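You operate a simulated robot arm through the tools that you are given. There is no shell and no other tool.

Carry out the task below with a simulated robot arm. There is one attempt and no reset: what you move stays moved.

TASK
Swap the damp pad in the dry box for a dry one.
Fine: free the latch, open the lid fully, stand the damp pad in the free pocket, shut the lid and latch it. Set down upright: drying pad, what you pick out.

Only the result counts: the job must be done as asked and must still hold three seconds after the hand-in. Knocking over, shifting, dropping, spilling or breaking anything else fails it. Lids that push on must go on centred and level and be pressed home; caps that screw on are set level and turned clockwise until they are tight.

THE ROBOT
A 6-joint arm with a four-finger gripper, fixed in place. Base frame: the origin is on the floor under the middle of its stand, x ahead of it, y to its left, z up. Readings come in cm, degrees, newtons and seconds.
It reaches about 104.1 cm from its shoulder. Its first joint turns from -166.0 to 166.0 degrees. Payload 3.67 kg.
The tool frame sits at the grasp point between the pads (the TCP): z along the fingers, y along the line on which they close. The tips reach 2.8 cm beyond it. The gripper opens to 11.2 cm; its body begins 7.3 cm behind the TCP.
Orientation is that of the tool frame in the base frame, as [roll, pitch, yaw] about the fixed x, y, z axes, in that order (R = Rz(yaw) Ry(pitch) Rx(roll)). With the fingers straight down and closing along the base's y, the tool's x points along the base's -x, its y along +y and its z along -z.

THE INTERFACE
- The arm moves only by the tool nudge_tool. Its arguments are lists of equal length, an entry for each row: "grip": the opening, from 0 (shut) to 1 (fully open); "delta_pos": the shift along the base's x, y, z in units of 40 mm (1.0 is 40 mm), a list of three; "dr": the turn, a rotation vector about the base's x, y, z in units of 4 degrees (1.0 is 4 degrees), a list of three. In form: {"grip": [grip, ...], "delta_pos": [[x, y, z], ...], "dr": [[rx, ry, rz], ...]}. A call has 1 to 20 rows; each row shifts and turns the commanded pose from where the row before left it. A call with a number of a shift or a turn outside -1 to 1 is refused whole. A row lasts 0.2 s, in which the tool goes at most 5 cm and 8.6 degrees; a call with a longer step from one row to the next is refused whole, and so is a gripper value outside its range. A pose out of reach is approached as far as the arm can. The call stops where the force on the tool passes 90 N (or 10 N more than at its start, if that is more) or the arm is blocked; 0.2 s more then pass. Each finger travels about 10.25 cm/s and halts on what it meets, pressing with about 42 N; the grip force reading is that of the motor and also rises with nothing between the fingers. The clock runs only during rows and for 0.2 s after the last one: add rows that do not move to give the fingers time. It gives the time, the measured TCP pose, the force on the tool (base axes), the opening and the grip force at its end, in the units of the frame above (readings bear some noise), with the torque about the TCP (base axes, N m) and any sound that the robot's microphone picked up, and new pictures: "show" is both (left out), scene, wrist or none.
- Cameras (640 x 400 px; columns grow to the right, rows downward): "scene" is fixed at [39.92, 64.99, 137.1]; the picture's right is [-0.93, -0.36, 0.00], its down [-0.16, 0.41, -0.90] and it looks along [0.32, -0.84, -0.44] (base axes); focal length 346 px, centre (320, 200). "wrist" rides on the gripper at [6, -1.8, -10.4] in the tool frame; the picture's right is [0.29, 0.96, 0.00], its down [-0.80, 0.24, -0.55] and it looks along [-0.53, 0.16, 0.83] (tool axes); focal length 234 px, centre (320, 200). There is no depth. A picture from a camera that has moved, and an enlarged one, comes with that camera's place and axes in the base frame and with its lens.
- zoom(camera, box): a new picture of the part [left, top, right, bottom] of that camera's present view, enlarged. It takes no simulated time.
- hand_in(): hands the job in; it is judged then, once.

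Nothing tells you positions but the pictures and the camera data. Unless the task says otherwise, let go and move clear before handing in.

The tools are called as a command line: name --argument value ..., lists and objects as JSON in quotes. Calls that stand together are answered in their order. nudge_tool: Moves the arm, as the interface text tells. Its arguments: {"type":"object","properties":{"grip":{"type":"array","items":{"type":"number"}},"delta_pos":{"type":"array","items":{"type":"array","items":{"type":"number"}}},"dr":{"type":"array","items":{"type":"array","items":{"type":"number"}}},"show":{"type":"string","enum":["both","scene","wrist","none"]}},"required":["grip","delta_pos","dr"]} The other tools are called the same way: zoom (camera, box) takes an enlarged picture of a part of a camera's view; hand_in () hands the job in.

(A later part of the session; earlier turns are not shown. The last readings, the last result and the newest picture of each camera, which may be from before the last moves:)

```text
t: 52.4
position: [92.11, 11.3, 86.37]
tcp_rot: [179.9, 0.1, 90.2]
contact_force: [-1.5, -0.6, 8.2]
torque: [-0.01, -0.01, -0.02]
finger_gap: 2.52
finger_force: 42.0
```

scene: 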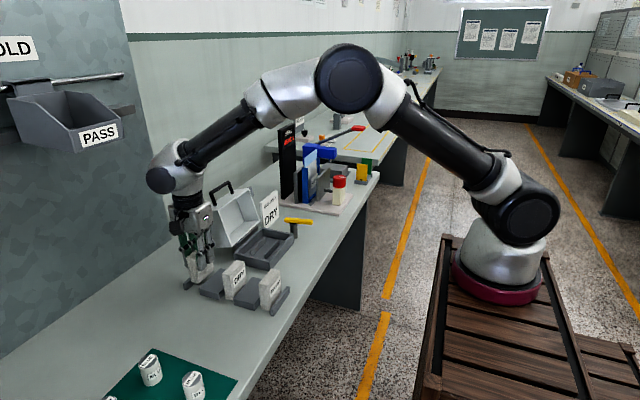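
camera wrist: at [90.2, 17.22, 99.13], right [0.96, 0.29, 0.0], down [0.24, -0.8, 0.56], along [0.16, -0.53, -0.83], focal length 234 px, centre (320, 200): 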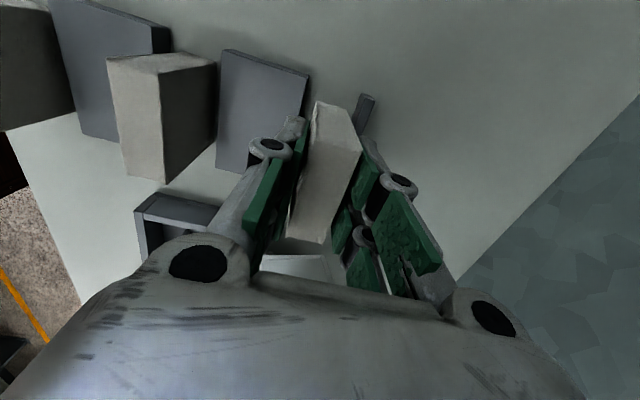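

Contact felt (8 N): the pad stands on the bench. I'll release gently and rise.

nudge_tool --grip '[0.2, 0.26, 0.32, 0.38, 0.38, 0.38, 0.38, 0.38, 0.38]' --delta_pos '[[0, 0, 0.02], [0, 0, 0], [0, 0, 0], [0, 0, 0], [0, 0, 0.4], [0, 0, 0.7], [0, 0, 0.9], [0, 0, 0.9], [0, 0, 0]]' --dr '[[0, 0, 0], [0, 0, 0], [0, 0, 0], [0, 0, 0], [0, 0, 0], [0, 0, 0], [0, 0, 0], [0, 0, 0], [0, 0, 0]]'

zoom --camera "scene" --box '[160, 230, 290, 320]'

zoom --camera "wrist" --box '[130, 40, 430, 250]'

```text
t: 54.4
position: [92.08, 11.04, 98.11]
tcp_rot: [180.0, 0.1, 90.1]
contact_force: [0.5, -0.1, -0.3]
torque: [0.0, -0.01, -0.02]
finger_gap: 4.25
finger_force: 0.1
camera wrist: at [90.22, 17.11, 108.57], right [0.96, 0.29, 0.0], down [0.24, -0.8, 0.56], along [0.16, -0.53, -0.83], focal length 234 px, centre (320, 200)
```

scene: 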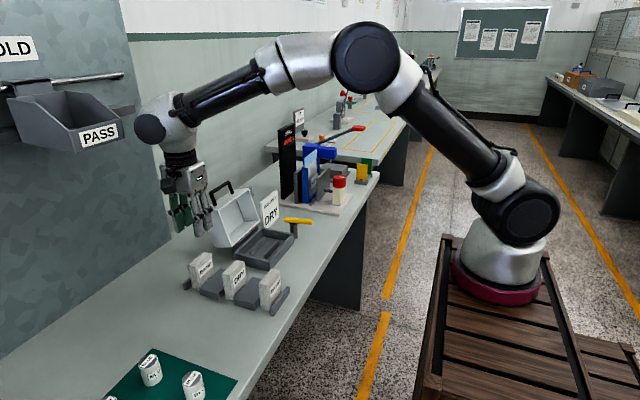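
wrist: 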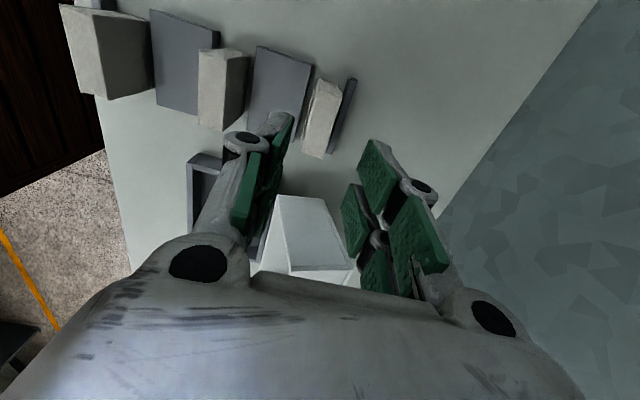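

```text
4.44 times, centred on (225, 275) of scene
camera zoom: at [39.92, 64.99, 137.1], right [-0.93, -0.36, 0.0], down [-0.16, 0.41, -0.9], along [0.32, -0.84, -0.44], focal length 1539 px, centre (742, -133)
```

zoom: 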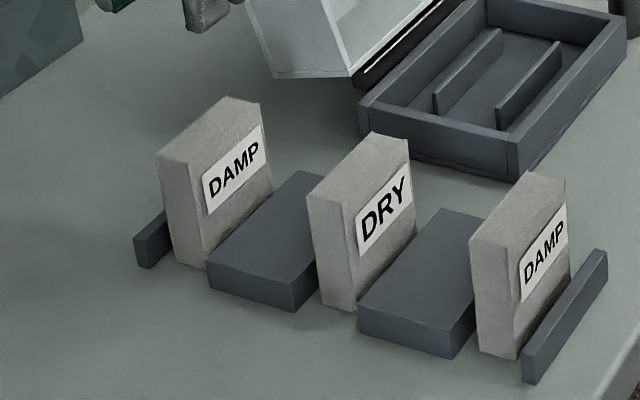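

```text
1.90 times, centred on (280, 145) of wrist
camera zoom: at [90.22, 17.11, 108.57], right [0.96, 0.29, 0.0], down [0.24, -0.8, 0.56], along [0.16, -0.53, -0.83], focal length 446 px, centre (396, 305)
```

zoom: 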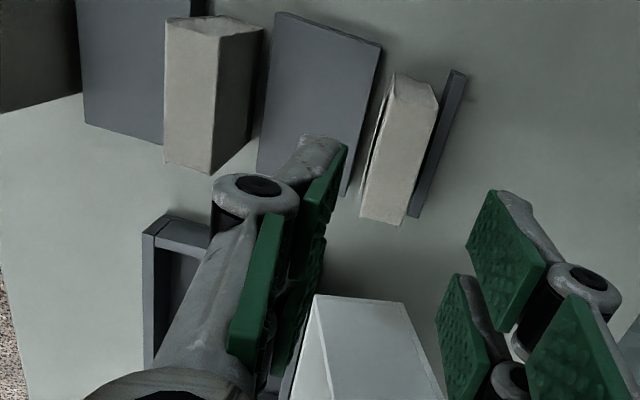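

The damp pad stands upright in the free pocket. Next, the DRY pad at about (82.6, 11.2).

nudge_tool --grip '[0.38, 0.38, 0.38, 0.38, 0.38, 0.38, 0.38]' --delta_pos '[[-0.8, 0.01, 0], [-0.8, 0.01, 0], [-0.76, 0.02, 0], [0, 0, -0.7], [0, 0, -0.7], [0, 0, 0], [0, 0, 0]]' --dr '[[0, 0, 0], [0, 0, 0], [0, 0, 0], [0, 0, 0], [0, 0, 0], [0, 0, 0], [0, 0, 0]]'

zoom --camera "wrist" --box '[220, 60, 440, 260]'

zoom --camera "scene" --box '[170, 220, 300, 320]'

```text
t: 56.0
position: [82.55, 11.26, 92.52]
tcp_rot: [180.0, 0.1, 90.1]
contact_force: [0.3, -0.4, -0.8]
torque: [-0.01, 0.0, -0.03]
finger_gap: 4.24
finger_force: 0.1
camera wrist: at [80.88, 17.35, 102.94], right [0.96, 0.29, 0.0], down [0.24, -0.8, 0.56], along [0.16, -0.53, -0.83], focal length 234 px, centre (320, 200)
```

scene: 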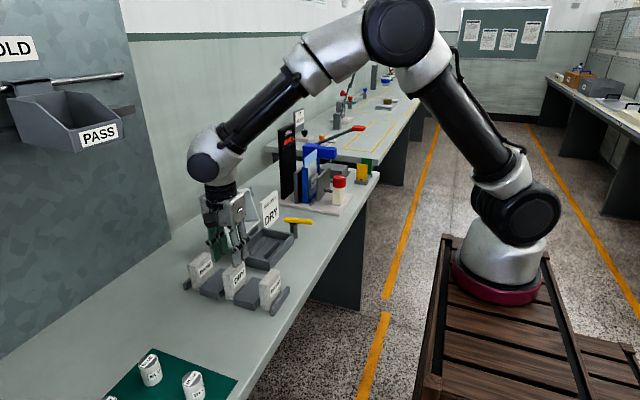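
wrist: 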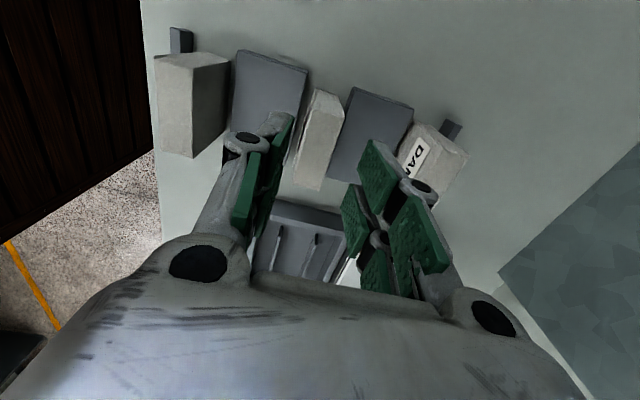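

```text
2.00 times, centred on (330, 160) of wrist
camera zoom: at [80.88, 17.35, 102.94], right [0.96, 0.29, 0.0], down [0.24, -0.8, 0.56], along [0.16, -0.53, -0.83], focal length 468 px, centre (300, 280)
```

zoom: 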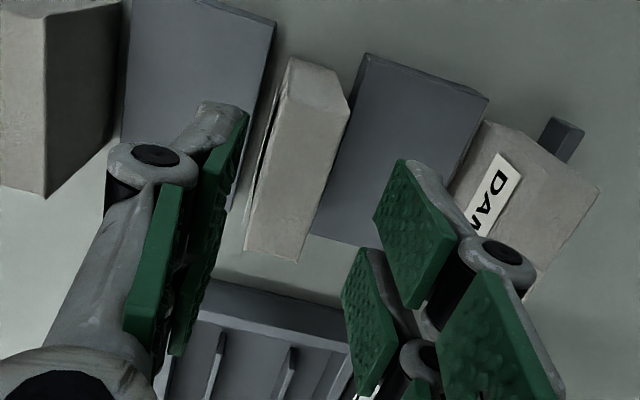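

```text
4.00 times, centred on (235, 270) of scene
camera zoom: at [39.92, 64.99, 137.1], right [-0.93, -0.36, 0.0], down [-0.16, 0.41, -0.9], along [0.32, -0.84, -0.44], focal length 1385 px, centre (660, -80)
```

zoom: 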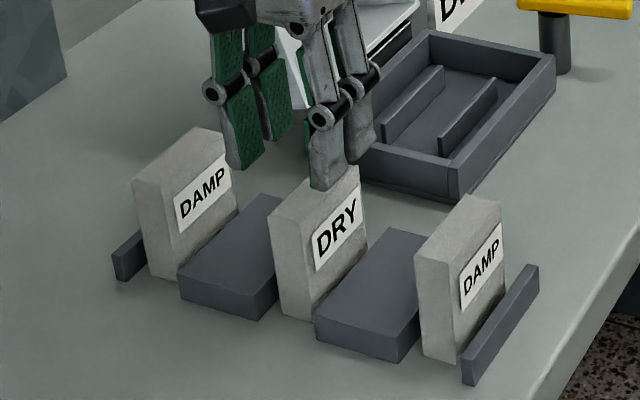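

Centred on the DRY pad. Descending and gripping.

nudge_tool --grip '[0.38, 0.38, 0.38, 0.38, 0.38, 0.3, 0.22, 0.17, 0.13, 0.13, 0.13]' --delta_pos '[[0, 0, -0.4], [0, 0, -0.4], [0, 0, -0.4], [0, 0, -0.28], [0, 0, 0], [0, 0, 0], [0, 0, 0], [0, 0, 0], [0, 0, 0], [0, 0, 0], [0, 0, 0]]' --dr '[[0, 0, 0], [0, 0, 0], [0, 0, 0], [0, 0, 0], [0, 0, 0], [0, 0, 0], [0, 0, 0], [0, 0, 0], [0, 0, 0], [0, 0, 0], [0, 0, 0]]'

zoom --camera "scene" --box '[170, 220, 300, 320]'

```text
t: 58.4
position: [82.59, 11.16, 86.63]
tcp_rot: [-180.0, 0.2, 90.1]
contact_force: [0.2, 0.4, -0.1]
torque: [0.01, -0.01, 0.0]
finger_gap: 2.51
finger_force: 41.6
camera wrist: at [80.8, 17.28, 97.12], right [0.96, 0.29, 0.0], down [0.24, -0.8, 0.56], along [0.16, -0.53, -0.83], focal length 234 px, centre (320, 200)
```

scene: 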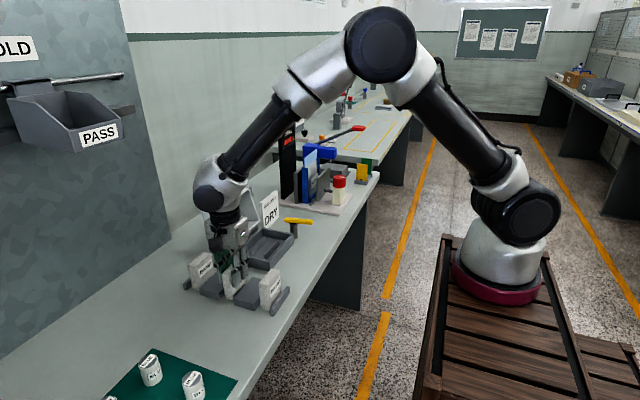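
wrist: 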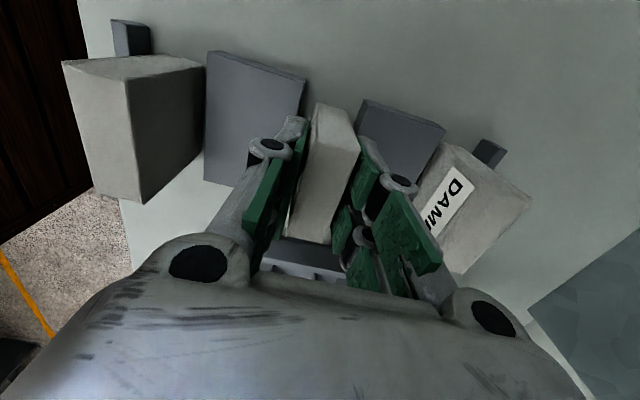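

```text
4.00 times, centred on (235, 270) of scene
camera zoom: at [39.92, 64.99, 137.1], right [-0.93, -0.36, 0.0], down [-0.16, 0.41, -0.9], along [0.32, -0.84, -0.44], focal length 1385 px, centre (660, -80)
```

zoom: 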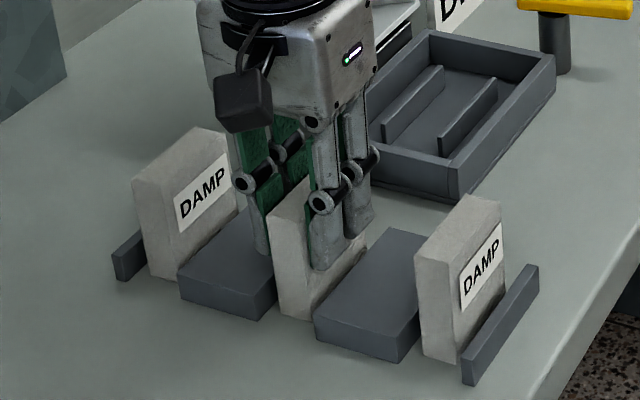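

Gripped. Lifting and carrying the DRY pad over to the box.

nudge_tool --grip '[0.13, 0.13, 0.13, 0.13, 0.13, 0.13, 0.13, 0.13, 0.13, 0.13]' --delta_pos '[[0, 0, 0.4], [0, 0, 0.8], [0, 0, 0.85], [0, 0, 0.85], [0.08, -0.85, 0], [0.08, -0.85, 0], [0.08, -0.85, 0], [0.08, -0.85, 0], [0.08, -0.86, 0], [0, 0, 0]]' --dr '[[0, 0, 0], [0, 0, 0], [0, 0, 0], [0, 0, 0], [0, 0, 0], [0, 0, 0], [0, 0, 0], [0, 0, 0], [0, 0, 0], [0, 0, 0]]'

zoom --camera "wrist" --box '[220, 0, 440, 260]'

zoom --camera "scene" --box '[190, 180, 310, 280]'

```text
t: 60.6
position: [84.27, -5.92, 98.11]
tcp_rot: [-180.0, 0.1, 90.2]
contact_force: [-0.6, -0.4, 0.6]
torque: [0.01, -0.01, -0.01]
finger_gap: 2.54
finger_force: 41.6
camera wrist: at [82.42, 0.2, 108.6], right [0.96, 0.29, 0.0], down [0.24, -0.8, 0.56], along [0.16, -0.53, -0.83], focal length 234 px, centre (320, 200)
```

scene: 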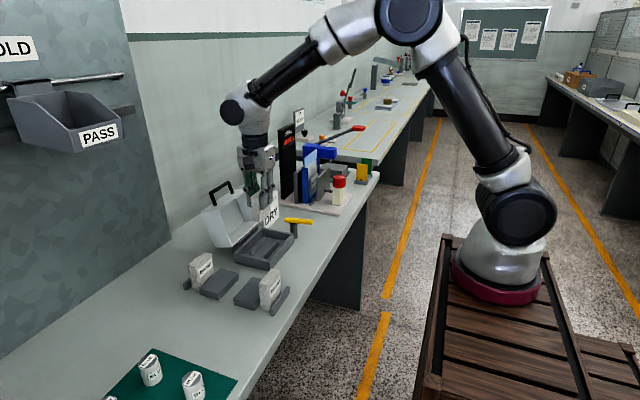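
wrist: 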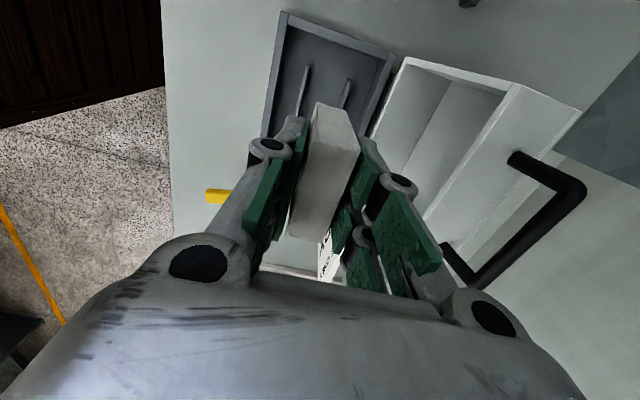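

```text
1.54 times, centred on (330, 130) of wrist
camera zoom: at [82.42, 0.2, 108.6], right [0.96, 0.29, 0.0], down [0.24, -0.8, 0.56], along [0.16, -0.53, -0.83], focal length 360 px, centre (305, 308)
```

zoom: 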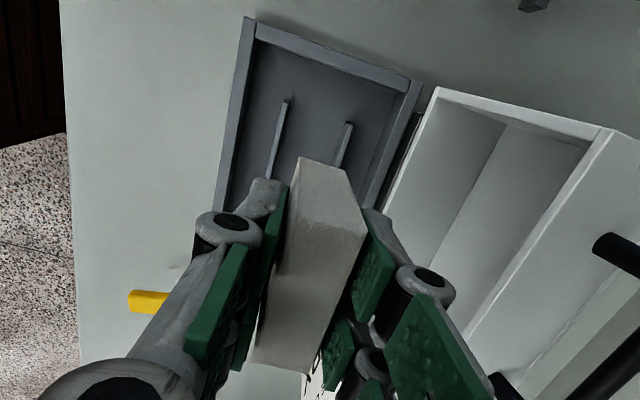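

```text
4.00 times, centred on (250, 230) of scene
camera zoom: at [39.92, 64.99, 137.1], right [-0.93, -0.36, 0.0], down [-0.16, 0.41, -0.9], along [0.32, -0.84, -0.44], focal length 1385 px, centre (600, 80)
```

zoom: 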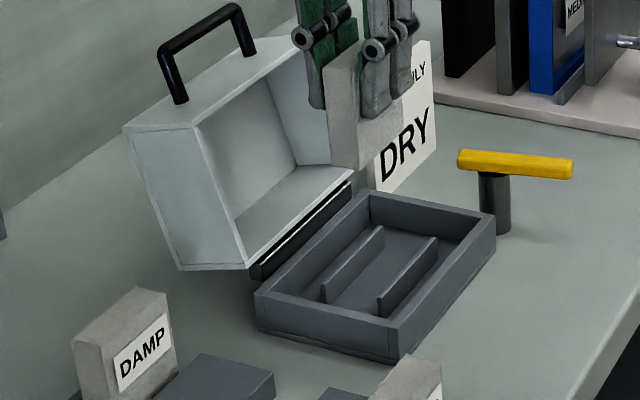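

Rails in the tray are at x≈81.8 and 86.0, so the slot centre is 83.9. I'll shift slightly and descend to just above the floor.

nudge_tool --grip '[0.13, 0.13, 0.13, 0.13, 0.13, 0.13]' --delta_pos '[[-0.07, 0, 0], [0, 0, -0.8], [0, 0, -0.8], [0, 0, -0.5], [0, 0, -0.3], [0, 0, 0]]' --dr '[[0, 0, 0], [0, 0, 0], [0, 0, 0], [0, 0, 0], [0, 0, 0], [0, 0, 0]]'

zoom --camera "scene" --box '[210, 190, 310, 280]'

zoom --camera "wrist" --box '[220, 0, 440, 260]'

```text
t: 62.0
position: [84.03, -5.67, 88.44]
tcp_rot: [-180.0, 0.0, 90.0]
contact_force: [0.5, -1.1, -1.3]
torque: [-0.02, -0.01, 0.01]
finger_gap: 2.53
finger_force: 41.6
camera wrist: at [82.21, 0.31, 98.88], right [0.96, 0.29, 0.0], down [0.24, -0.8, 0.56], along [0.16, -0.53, -0.83], focal length 234 px, centre (320, 200)
```

scene: 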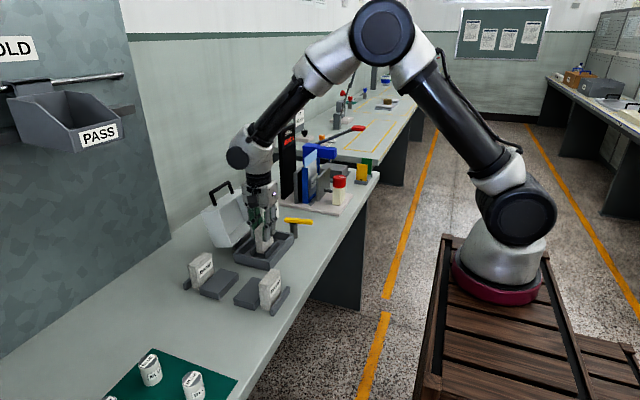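
wrist: 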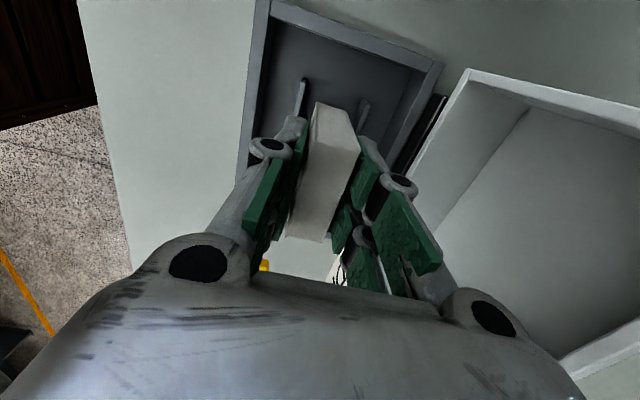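

```text
4.44 times, centred on (260, 235) of scene
camera zoom: at [39.92, 64.99, 137.1], right [-0.93, -0.36, 0.0], down [-0.16, 0.41, -0.9], along [0.32, -0.84, -0.44], focal length 1539 px, centre (587, 44)
```

zoom: 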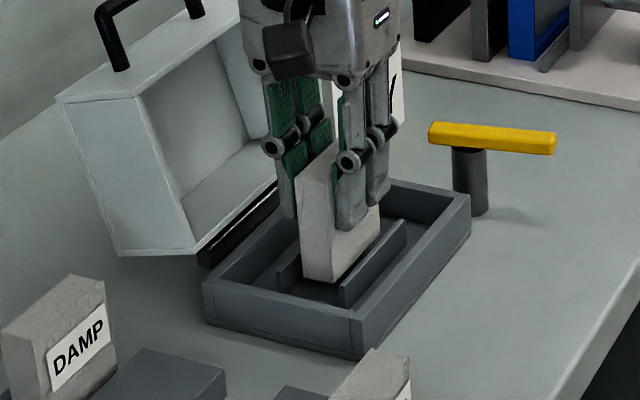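

```text
1.54 times, centred on (330, 130) of wrist
camera zoom: at [82.21, 0.31, 98.88], right [0.96, 0.29, 0.0], down [0.24, -0.8, 0.56], along [0.16, -0.53, -0.83], focal length 360 px, centre (305, 308)
```

zoom: 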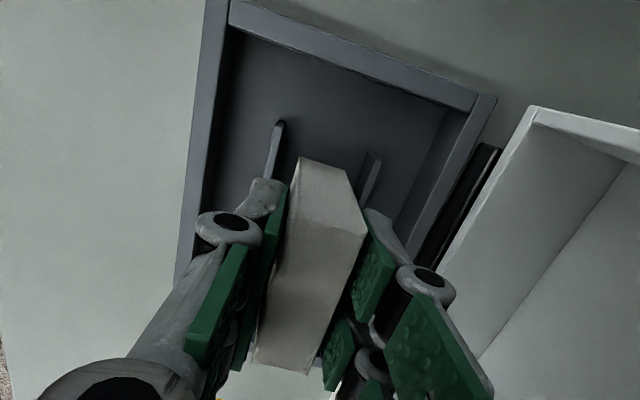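

The pad is between the rails. Lowering slowly to contact.

nudge_tool --grip '[0.13, 0.13, 0.13, 0.13, 0.13]' --delta_pos '[[0, 0, -0.08], [0, 0, -0.07], [0, 0, -0.06], [0, 0, -0.03], [0, 0, 0]]' --dr '[[0, 0, 0], [0, 0, 0], [0, 0, 0], [0, 0, 0], [0, 0, 0]]' --show "none"

```text
t: 63.2
position: [83.95, -5.71, 87.54]
tcp_rot: [180.0, 0.1, 90.1]
contact_force: [0.5, -0.1, 0.4]
torque: [0.01, -0.01, -0.01]
finger_gap: 2.52
finger_force: 41.7
```

nudge_tool --grip '[0.13, 0.13, 0.13]' --delta_pos '[[0, 0, -0.03], [0, 0, -0.03], [0, 0, 0]]' --dr '[[0, 0, 0], [0, 0, 0], [0, 0, 0]]' --show "none"

```text
t: 64.0
position: [83.98, -5.65, 87.24]
tcp_rot: [180.0, 0.0, 90.0]
contact_force: [0.1, 0.1, -0.4]
torque: [-0.01, 0.0, -0.01]
finger_gap: 2.51
finger_force: 42.3
```

nudge_tool --grip '[0.13, 0.13]' --delta_pos '[[0, 0, -0.03], [0, 0, 0]]' --dr '[[0, 0, 0], [0, 0, 0]]' --show "none"

```text
t: 64.6
position: [83.9, -5.67, 87.36]
tcp_rot: [179.9, 0.1, 90.1]
contact_force: [-0.2, 0.8, 9.9]
torque: [0.11, 0.07, 0.02]
finger_gap: 2.5
finger_force: 41.6
```

Contact with the tray floor. Releasing and rising clear.

nudge_tool --grip '[0.2, 0.26, 0.32, 0.36, 0.36, 0.36, 0.36, 0.36, 0.36]' --delta_pos '[[0, 0, 0.02], [0, 0, 0], [0, 0, 0], [0, 0, 0], [0, 0, 0.4], [0, 0, 0.7], [0, 0, 0.9], [0, 0, 0.9], [0, 0, 0]]' --dr '[[0, 0, 0], [0, 0, 0], [0, 0, 0], [0, 0, 0], [0, 0, 0], [0, 0, 0], [0, 0, 0], [0, 0, 0], [0, 0, 0]]'

zoom --camera "scene" --box '[200, 180, 310, 280]'

zoom --camera "wrist" --box '[220, 0, 440, 260]'

```text
t: 66.6
position: [83.95, -5.81, 98.95]
tcp_rot: [179.9, 0.1, 90.1]
contact_force: [-0.4, 0.8, -0.1]
torque: [0.03, 0.01, 0.0]
finger_gap: 4.03
finger_force: 0.1
camera wrist: at [82.13, 0.21, 109.38], right [0.96, 0.29, 0.0], down [0.24, -0.8, 0.55], along [0.16, -0.53, -0.83], focal length 234 px, centre (320, 200)
```

scene: 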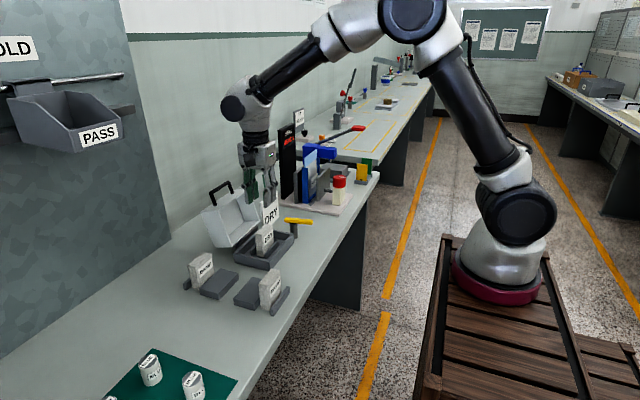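
wrist: 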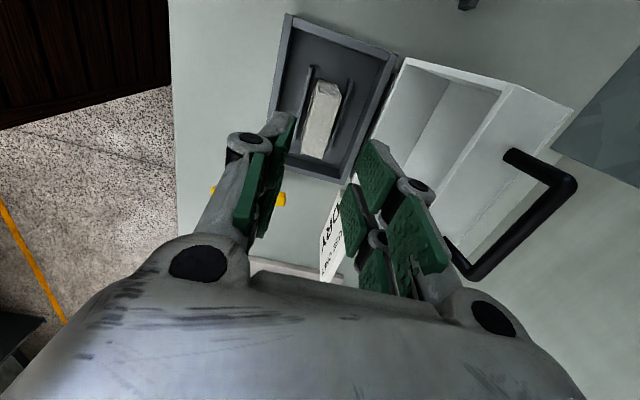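

```text
4.00 times, centred on (255, 230) of scene
camera zoom: at [39.92, 64.99, 137.1], right [-0.93, -0.36, 0.0], down [-0.16, 0.41, -0.9], along [0.32, -0.84, -0.44], focal length 1385 px, centre (580, 80)
```

zoom: 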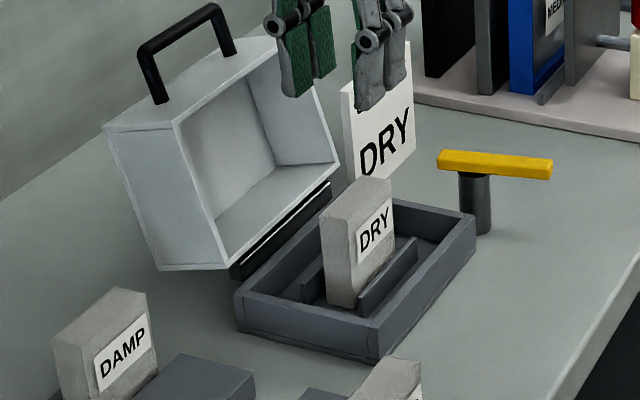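

```text
1.54 times, centred on (330, 130) of wrist
camera zoom: at [82.13, 0.21, 109.38], right [0.96, 0.29, 0.0], down [0.24, -0.8, 0.55], along [0.16, -0.53, -0.83], focal length 360 px, centre (305, 308)
```

zoom: 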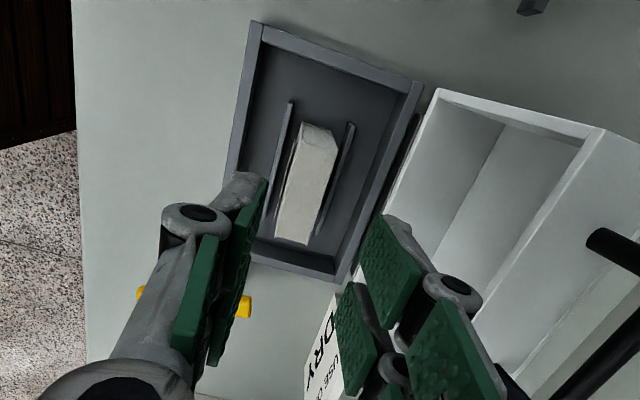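

The DRY pad stands squarely between the rails. Now I'll close the lid: tilt the tool as before and go over the handle bar, now at about (96.4, 98.7).

nudge_tool --grip '[0.36, 0.36, 0.36, 0.36, 0.36, 0.36, 0.36]' --delta_pos '[[0, 0, 0.8], [0, 0, 0.8], [0.75, 0, 0.1], [0.75, 0, 0], [0.75, 0, 0], [0.8, 0, 0], [0, 0, 0]]' --dr '[[0, 0, 0], [0, 0, 0], [0, -0.75, 0], [0, -0.75, 0], [0, -0.75, 0], [0, -0.75, 0], [0, 0, 0]]'

zoom --camera "scene" --box '[180, 150, 300, 260]'

zoom --camera "wrist" --box '[220, 50, 440, 260]'

```text
t: 68.2
position: [96.22, -5.55, 105.64]
tcp_rot: [168.0, 0.1, 90.1]
contact_force: [0.5, -0.9, -0.3]
torque: [0.01, 0.02, 0.0]
finger_gap: 4.03
finger_force: 0.1
camera wrist: at [92.3, 0.45, 115.5], right [0.94, 0.29, 0.2], down [0.12, -0.8, 0.59], along [0.33, -0.53, -0.78], focal length 234 px, centre (320, 200)
```

scene: 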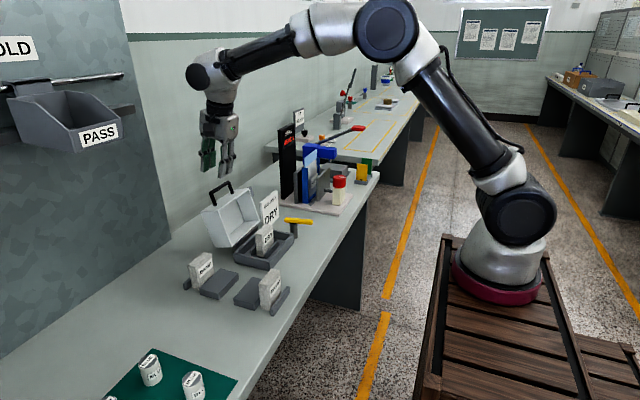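
wrist: 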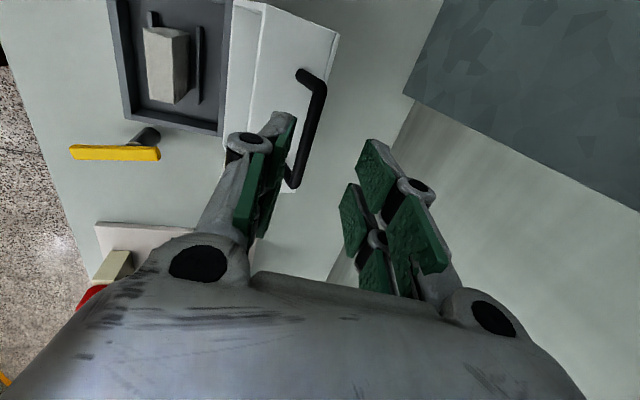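

```text
3.64 times, centred on (240, 205) of scene
camera zoom: at [39.92, 64.99, 137.1], right [-0.93, -0.36, 0.0], down [-0.16, 0.41, -0.9], along [0.32, -0.84, -0.44], focal length 1259 px, centre (611, 182)
```

zoom: 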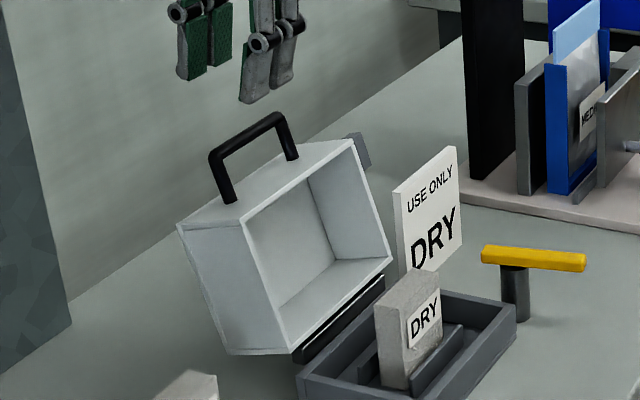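

```text
1.90 times, centred on (330, 155) of wrist
camera zoom: at [92.3, 0.45, 115.5], right [0.94, 0.29, 0.2], down [0.12, -0.8, 0.59], along [0.33, -0.53, -0.78], focal length 446 px, centre (301, 286)
```

zoom: 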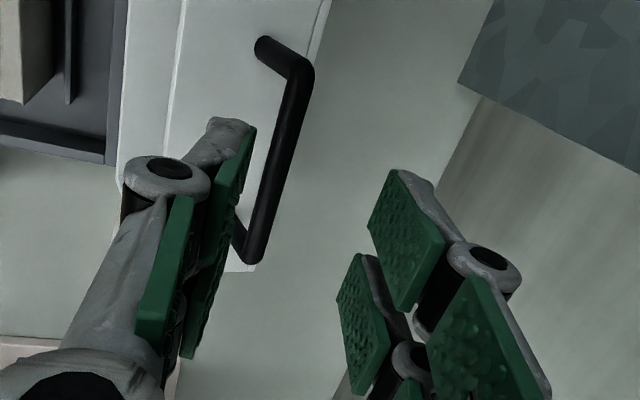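

The bar measures at about (96.8, -5.85, 98.5). Descending to straddle it.

nudge_tool --grip '[0.36, 0.36, 0.36, 0.36, 0.36]' --delta_pos '[[0.08, -0.07, -0.4], [0, 0, -0.4], [0, 0, -0.4], [0, 0, -0.27], [0, 0, 0]]' --dr '[[0, 0, 0], [0, 0, 0], [0, 0, 0], [0, 0, 0], [0, 0, 0]]'

zoom --camera "wrist" --box '[220, 50, 440, 260]'

zoom --camera "scene" --box '[180, 150, 300, 260]'

```text
t: 69.4
position: [96.58, -5.99, 99.92]
tcp_rot: [168.1, 0.1, 90.1]
contact_force: [-0.3, 0.5, 0.7]
torque: [0.0, -0.01, 0.02]
finger_gap: 4.06
finger_force: 0.1
camera wrist: at [92.54, 0.02, 109.77], right [0.94, 0.29, 0.2], down [0.12, -0.8, 0.59], along [0.33, -0.53, -0.78], focal length 234 px, centre (320, 200)
```

scene: 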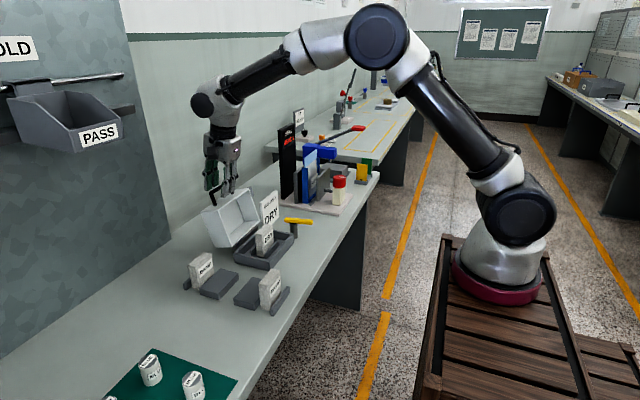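
wrist: 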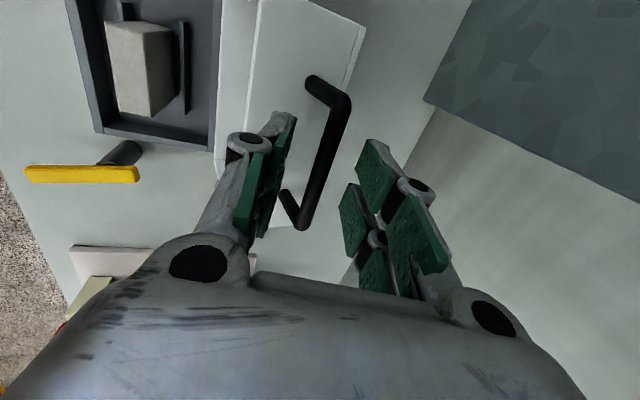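

```text
1.90 times, centred on (330, 155) of wrist
camera zoom: at [92.54, 0.02, 109.77], right [0.94, 0.29, 0.2], down [0.12, -0.8, 0.59], along [0.33, -0.53, -0.78], focal length 446 px, centre (301, 286)
```

zoom: 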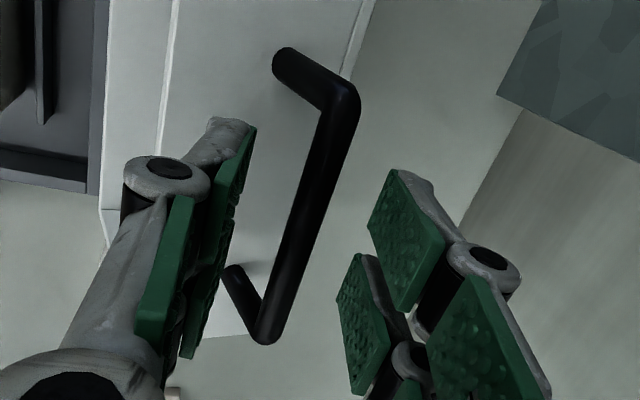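

```text
3.64 times, centred on (240, 205) of scene
camera zoom: at [39.92, 64.99, 137.1], right [-0.93, -0.36, 0.0], down [-0.16, 0.41, -0.9], along [0.32, -0.84, -0.44], focal length 1259 px, centre (611, 182)
```

zoom: 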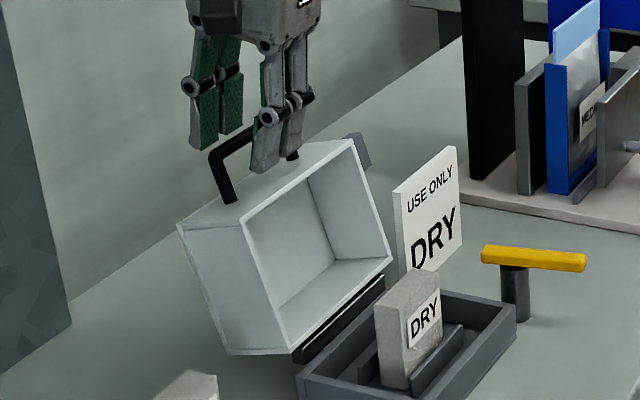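

The bar is well between the fingers. I'll close loosely around it and swing the lid forward past vertical.

nudge_tool --grip '[0.25, 0.16, 0.12, 0.12, 0.12, 0.12, 0.12, 0.12, 0.12, 0.12]' --delta_pos '[[0, 0, 0], [0, 0, 0], [0, 0, 0], [0, 0, 0], [-0.342, 0, 0.122], [-0.338, 0, 0.088], [-0.345, 0, 0.057], [-0.347, 0, 0.027], [-0.35, 0, -0.003], [0, 0, 0]]' --dr '[[0, 0, 0], [0, 0, 0], [0, 0, 0], [0, 0, 0], [0, 0, 0], [0, 0, 0], [0, 0, 0], [0, 0, 0], [0, 0, 0], [0, 0, 0]]'

zoom --camera "scene" --box '[190, 150, 310, 260]'

zoom --camera "wrist" --box '[220, 50, 440, 260]'

```text
t: 71.6
position: [89.63, -5.98, 100.87]
tcp_rot: [167.9, 0.1, 90.1]
contact_force: [-0.7, -0.2, 1.0]
torque: [0.0, -0.04, 0.0]
finger_gap: 1.32
finger_force: 0.0
camera wrist: at [85.69, 0.07, 110.81], right [0.94, 0.29, 0.2], down [0.12, -0.8, 0.59], along [0.33, -0.53, -0.78], focal length 234 px, centre (320, 200)
```

scene: 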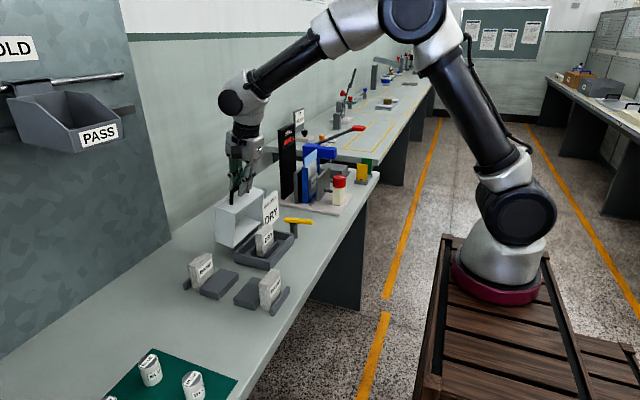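
wrist: 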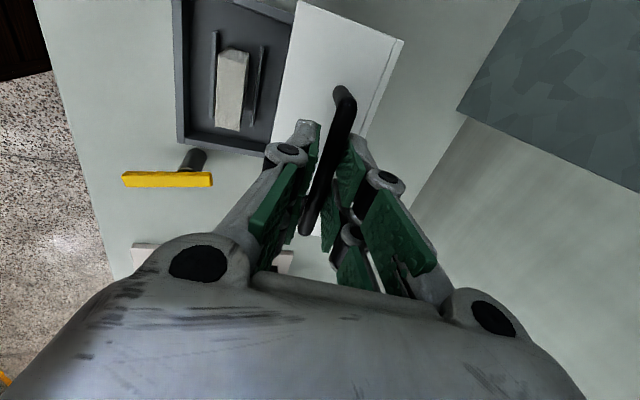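

```text
3.64 times, centred on (250, 205) of scene
camera zoom: at [39.92, 64.99, 137.1], right [-0.93, -0.36, 0.0], down [-0.16, 0.41, -0.9], along [0.32, -0.84, -0.44], focal length 1259 px, centre (574, 182)
```

zoom: 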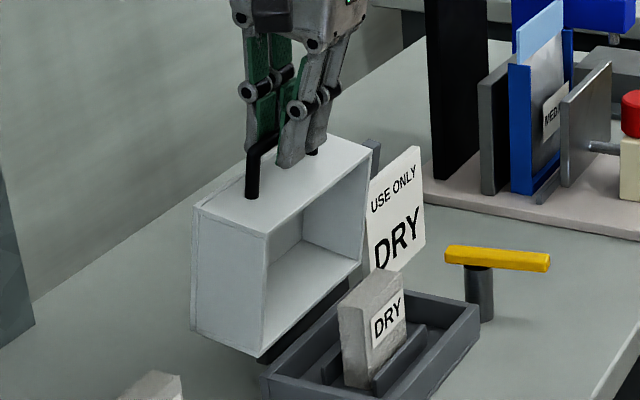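

```text
1.90 times, centred on (330, 155) of wrist
camera zoom: at [85.69, 0.07, 110.81], right [0.94, 0.29, 0.2], down [0.12, -0.8, 0.59], along [0.33, -0.53, -0.78], focal length 446 px, centre (301, 286)
```

zoom: 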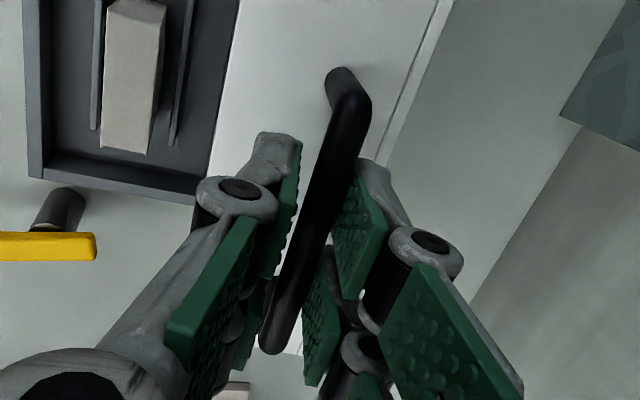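

nudge_tool --grip '[0.12, 0.12, 0.12, 0.12, 0.12]' --delta_pos '[[-0.345, 0, -0.06], [-0.342, 0, -0.085], [-0.335, 0, -0.115], [-0.32, 0, -0.13], [0, 0, 0]]' --dr '[[0, 0, 0], [0, 0, 0], [0, 0, 0], [0, 0, 0], [0, 0, 0]]'

zoom --camera "wrist" --box '[220, 50, 440, 260]'

zoom --camera "scene" --box '[200, 150, 320, 260]'

```text
t: 72.8
position: [84.18, -5.98, 99.49]
tcp_rot: [168.0, 0.1, 90.0]
contact_force: [0.5, -0.4, 0.4]
torque: [0.0, 0.01, -0.01]
finger_gap: 1.33
finger_force: 0.1
camera wrist: at [80.27, 0.04, 109.36], right [0.94, 0.29, 0.2], down [0.12, -0.8, 0.59], along [0.33, -0.53, -0.78], focal length 234 px, centre (320, 200)
```

scene: 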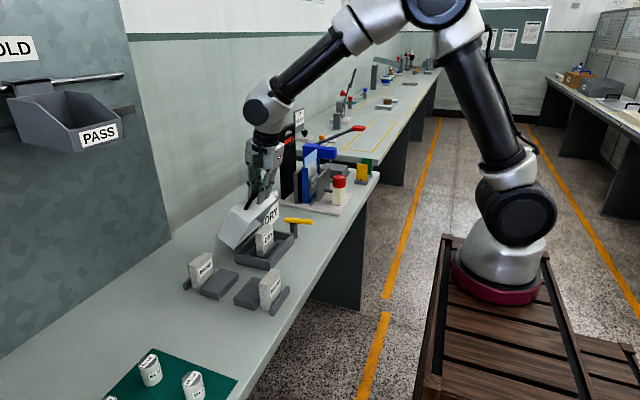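
wrist: 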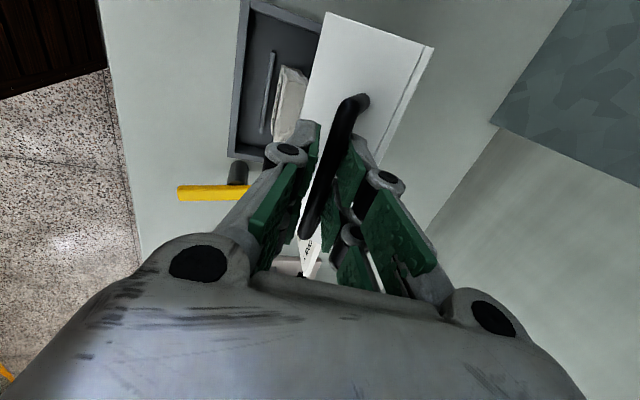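

```text
1.90 times, centred on (330, 155) of wrist
camera zoom: at [80.27, 0.04, 109.36], right [0.94, 0.29, 0.2], down [0.12, -0.8, 0.59], along [0.33, -0.53, -0.78], focal length 446 px, centre (301, 286)
```

zoom: 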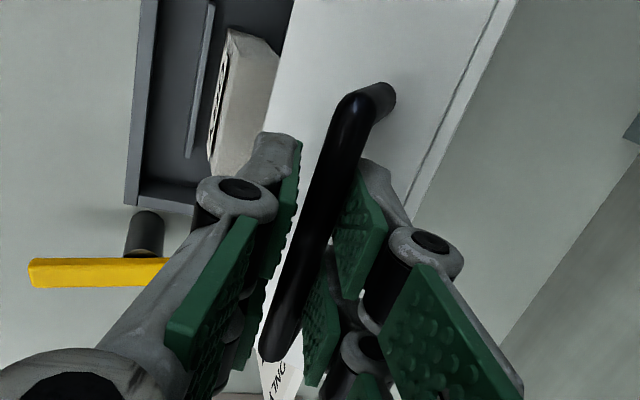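

```text
3.64 times, centred on (260, 205) of scene
camera zoom: at [39.92, 64.99, 137.1], right [-0.93, -0.36, 0.0], down [-0.16, 0.41, -0.9], along [0.32, -0.84, -0.44], focal length 1259 px, centre (538, 182)
```

zoom: 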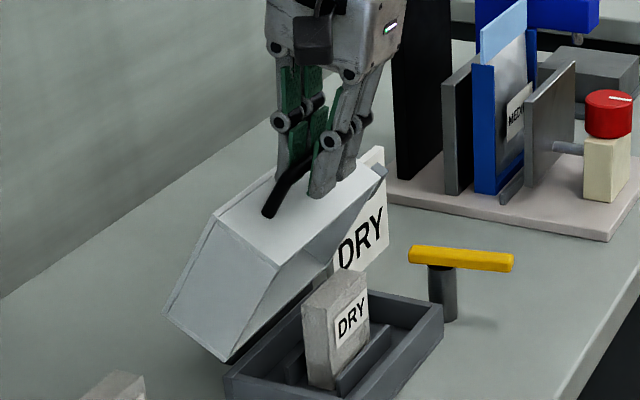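

Tracking well. Continuing loosely to about 30° open, then I'll grip firmly for the final lowering.

nudge_tool --grip '[0.12, 0.12, 0.12, 0.12, 0.12, 0.12]' --delta_pos '[[-0.29, 0, -0.06], [-0.302, 0, -0.12], [-0.288, 0, -0.175], [-0.268, 0, -0.21], [-0.25, 0, -0.243], [0, 0, 0]]' --dr '[[0, 0, 0], [0, 0, 0], [0, 0, 0], [0, 0, 0], [0, 0, 0], [0, 0, 0]]'

zoom --camera "wrist" --box '[220, 50, 440, 260]'

zoom --camera "scene" --box '[200, 150, 320, 260]'

```text
t: 74.2
position: [78.56, -5.97, 96.12]
tcp_rot: [168.1, 0.2, 90.0]
contact_force: [0.8, 0.0, -0.4]
torque: [0.0, 0.02, 0.01]
finger_gap: 1.31
finger_force: 0.1
camera wrist: at [74.62, 0.09, 106.04], right [0.94, 0.29, 0.2], down [0.12, -0.8, 0.59], along [0.33, -0.53, -0.78], focal length 234 px, centre (320, 200)
```

scene: 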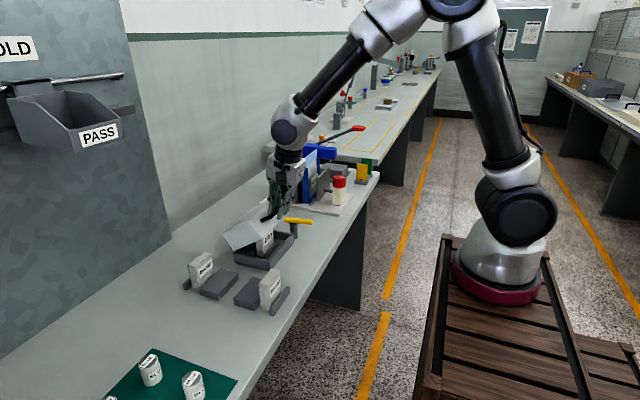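
wrist: 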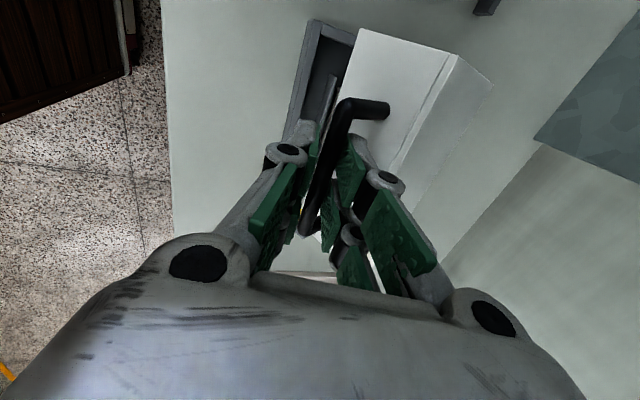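

```text
1.90 times, centred on (330, 155) of wrist
camera zoom: at [74.62, 0.09, 106.04], right [0.94, 0.29, 0.2], down [0.12, -0.8, 0.59], along [0.33, -0.53, -0.78], focal length 446 px, centre (301, 286)
```

zoom: 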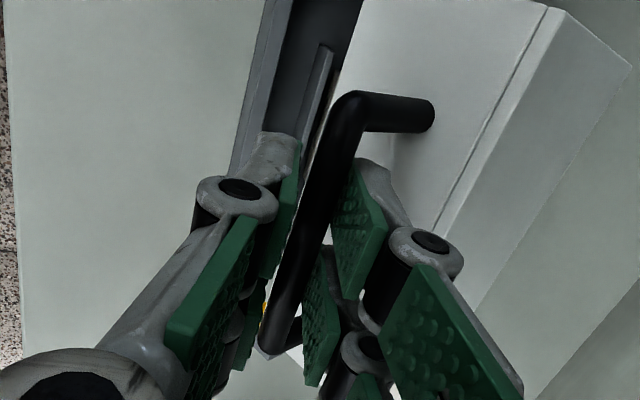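

```text
3.64 times, centred on (260, 205) of scene
camera zoom: at [39.92, 64.99, 137.1], right [-0.93, -0.36, 0.0], down [-0.16, 0.41, -0.9], along [0.32, -0.84, -0.44], focal length 1259 px, centre (538, 182)
```

zoom: 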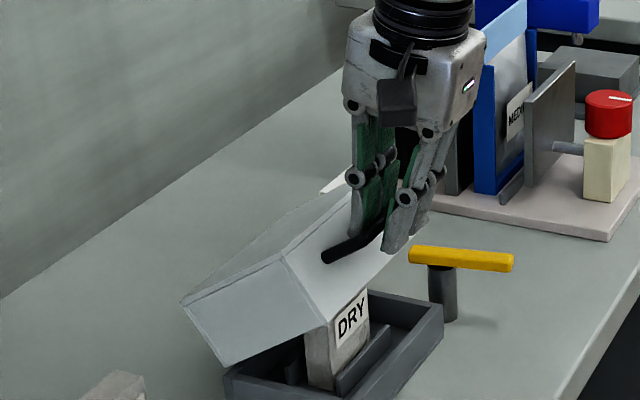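

Now a firm grip on the bar, then lowering along the measured opening path in reverse, checking forces.

nudge_tool --grip '[0.06, 0.03, 0.03, 0.03, 0.03, 0.03, 0.03]' --delta_pos '[[0, 0, 0], [0, 0, 0], [0, 0, 0], [-0.215, 0, -0.235], [-0.2, 0, -0.255], [-0.18, 0, -0.27], [0, 0, 0]]' --dr '[[0, 0, 0], [0, 0, 0], [0, 0, 0], [0, 0, 0], [0, 0, 0], [0, 0, 0], [0, 0, 0]]'

zoom --camera "scene" --box '[200, 150, 320, 260]'

```text
t: 75.8
position: [76.33, -5.79, 93.19]
tcp_rot: [167.9, 0.1, 90.1]
contact_force: [14.2, 9.3, -7.3]
torque: [-0.36, -0.32, 1.37]
finger_gap: 0.94
finger_force: 44.8
camera wrist: at [72.37, 0.08, 102.97], right [0.94, 0.29, 0.2], down [0.12, -0.8, 0.59], along [0.33, -0.53, -0.78], focal length 234 px, centre (320, 200)
```

scene: 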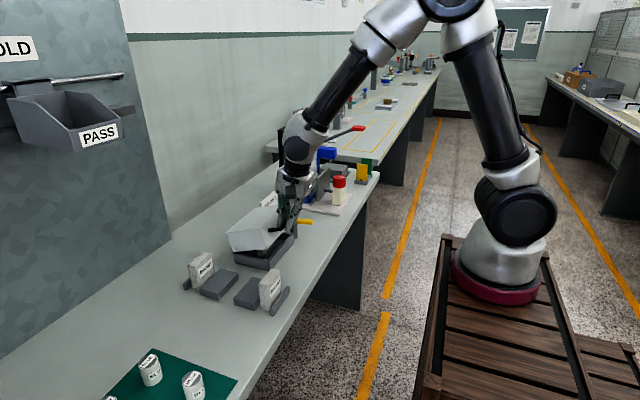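
wrist: 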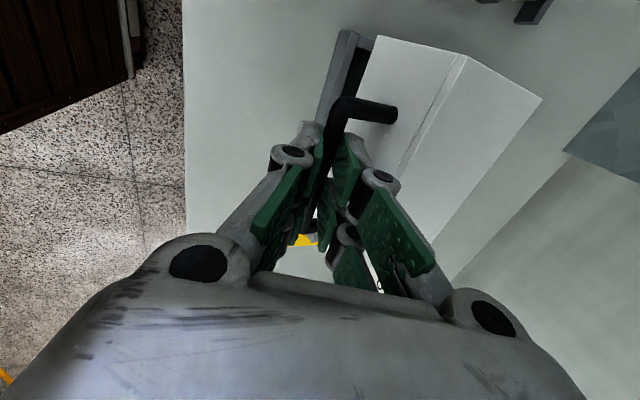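

```text
3.64 times, centred on (260, 205) of scene
camera zoom: at [39.92, 64.99, 137.1], right [-0.93, -0.36, 0.0], down [-0.16, 0.41, -0.9], along [0.32, -0.84, -0.44], focal length 1259 px, centre (538, 182)
```

zoom: 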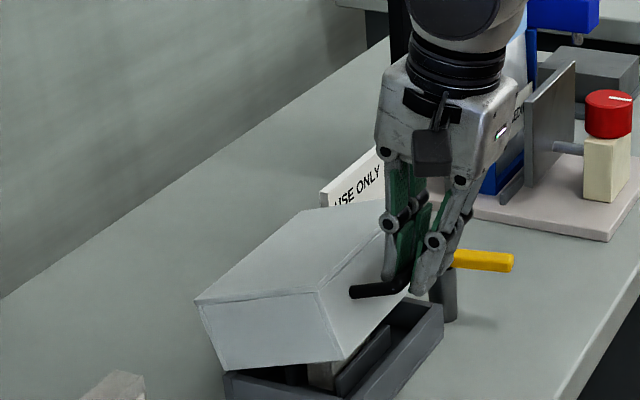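

nudge_tool --grip '[0.03, 0.03, 0.03]' --delta_pos '[[-0.12, 0, -0.28], [-0.115, 0, -0.295], [0, 0, 0]]' --dr '[[0, 0, 0], [0, 0, 0], [0, 0, 0]]' --show "none"

zoom --camera "scene" --box '[200, 150, 320, 260]'

```text
t: 76.6
position: [75.28, -5.85, 90.84]
tcp_rot: [168.0, 0.1, 90.1]
contact_force: [5.3, 9.7, -1.7]
torque: [-0.36, -0.08, 1.45]
finger_gap: 0.95
finger_force: 45.2
```

```text
3.64 times, centred on (260, 205) of scene
camera zoom: at [39.92, 64.99, 137.1], right [-0.93, -0.36, 0.0], down [-0.16, 0.41, -0.9], along [0.32, -0.84, -0.44], focal length 1259 px, centre (538, 182)
```

zoom: 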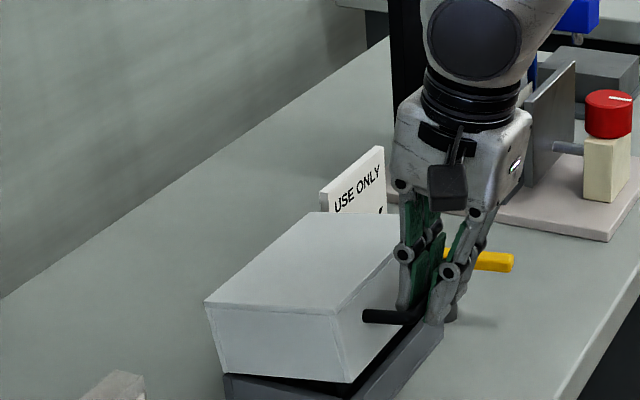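

nudge_tool --grip '[0.03, 0.03, 0.03]' --delta_pos '[[-0.08, 0, -0.25], [-0.06, 0, -0.22], [0, 0, 0]]' --dr '[[0, 0, 0], [0, 0, 0], [0, 0, 0]]' --show "none"

zoom --camera "scene" --box '[200, 150, 320, 260]'

```text
t: 77.4
position: [74.82, -5.86, 88.9]
tcp_rot: [167.9, 0.2, 90.1]
contact_force: [7.3, 0.1, -1.8]
torque: [-0.54, -0.14, 1.48]
finger_gap: 0.95
finger_force: 45.2
```

```text
3.64 times, centred on (260, 205) of scene
camera zoom: at [39.92, 64.99, 137.1], right [-0.93, -0.36, 0.0], down [-0.16, 0.41, -0.9], along [0.32, -0.84, -0.44], focal length 1259 px, centre (538, 182)
```

zoom: 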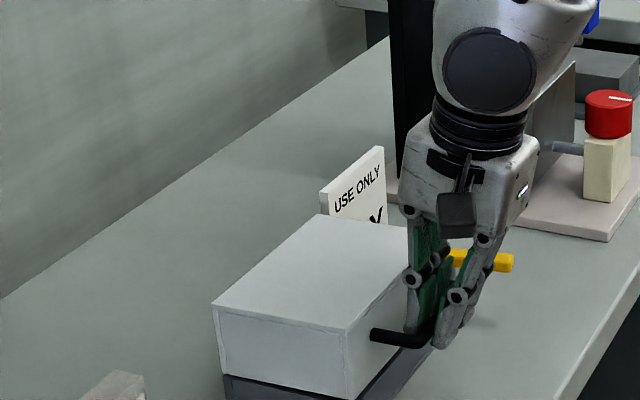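

Nearly closed. I'll lower the last few millimetres until I feel the rim.

nudge_tool --grip '[0.03, 0.03, 0.03]' --delta_pos '[[-0.01, 0, -0.08], [0, 0, -0.08], [0, 0, 0]]' --dr '[[0, 0, 0], [0, 0, 0], [0, 0, 0]]' --show "none"

zoom --camera "scene" --box '[200, 150, 320, 260]'

```text
t: 78.2
position: [74.66, -5.96, 88.51]
tcp_rot: [168.0, 0.1, 90.0]
contact_force: [-4.0, 5.9, 13.5]
torque: [-0.25, -0.02, 1.58]
finger_gap: 0.94
finger_force: 45.3
```

```text
3.64 times, centred on (260, 205) of scene
camera zoom: at [39.92, 64.99, 137.1], right [-0.93, -0.36, 0.0], down [-0.16, 0.41, -0.9], along [0.32, -0.84, -0.44], focal length 1259 px, centre (538, 182)
```

zoom: 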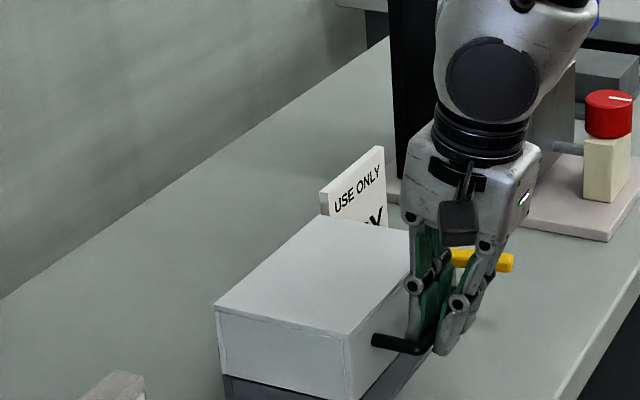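

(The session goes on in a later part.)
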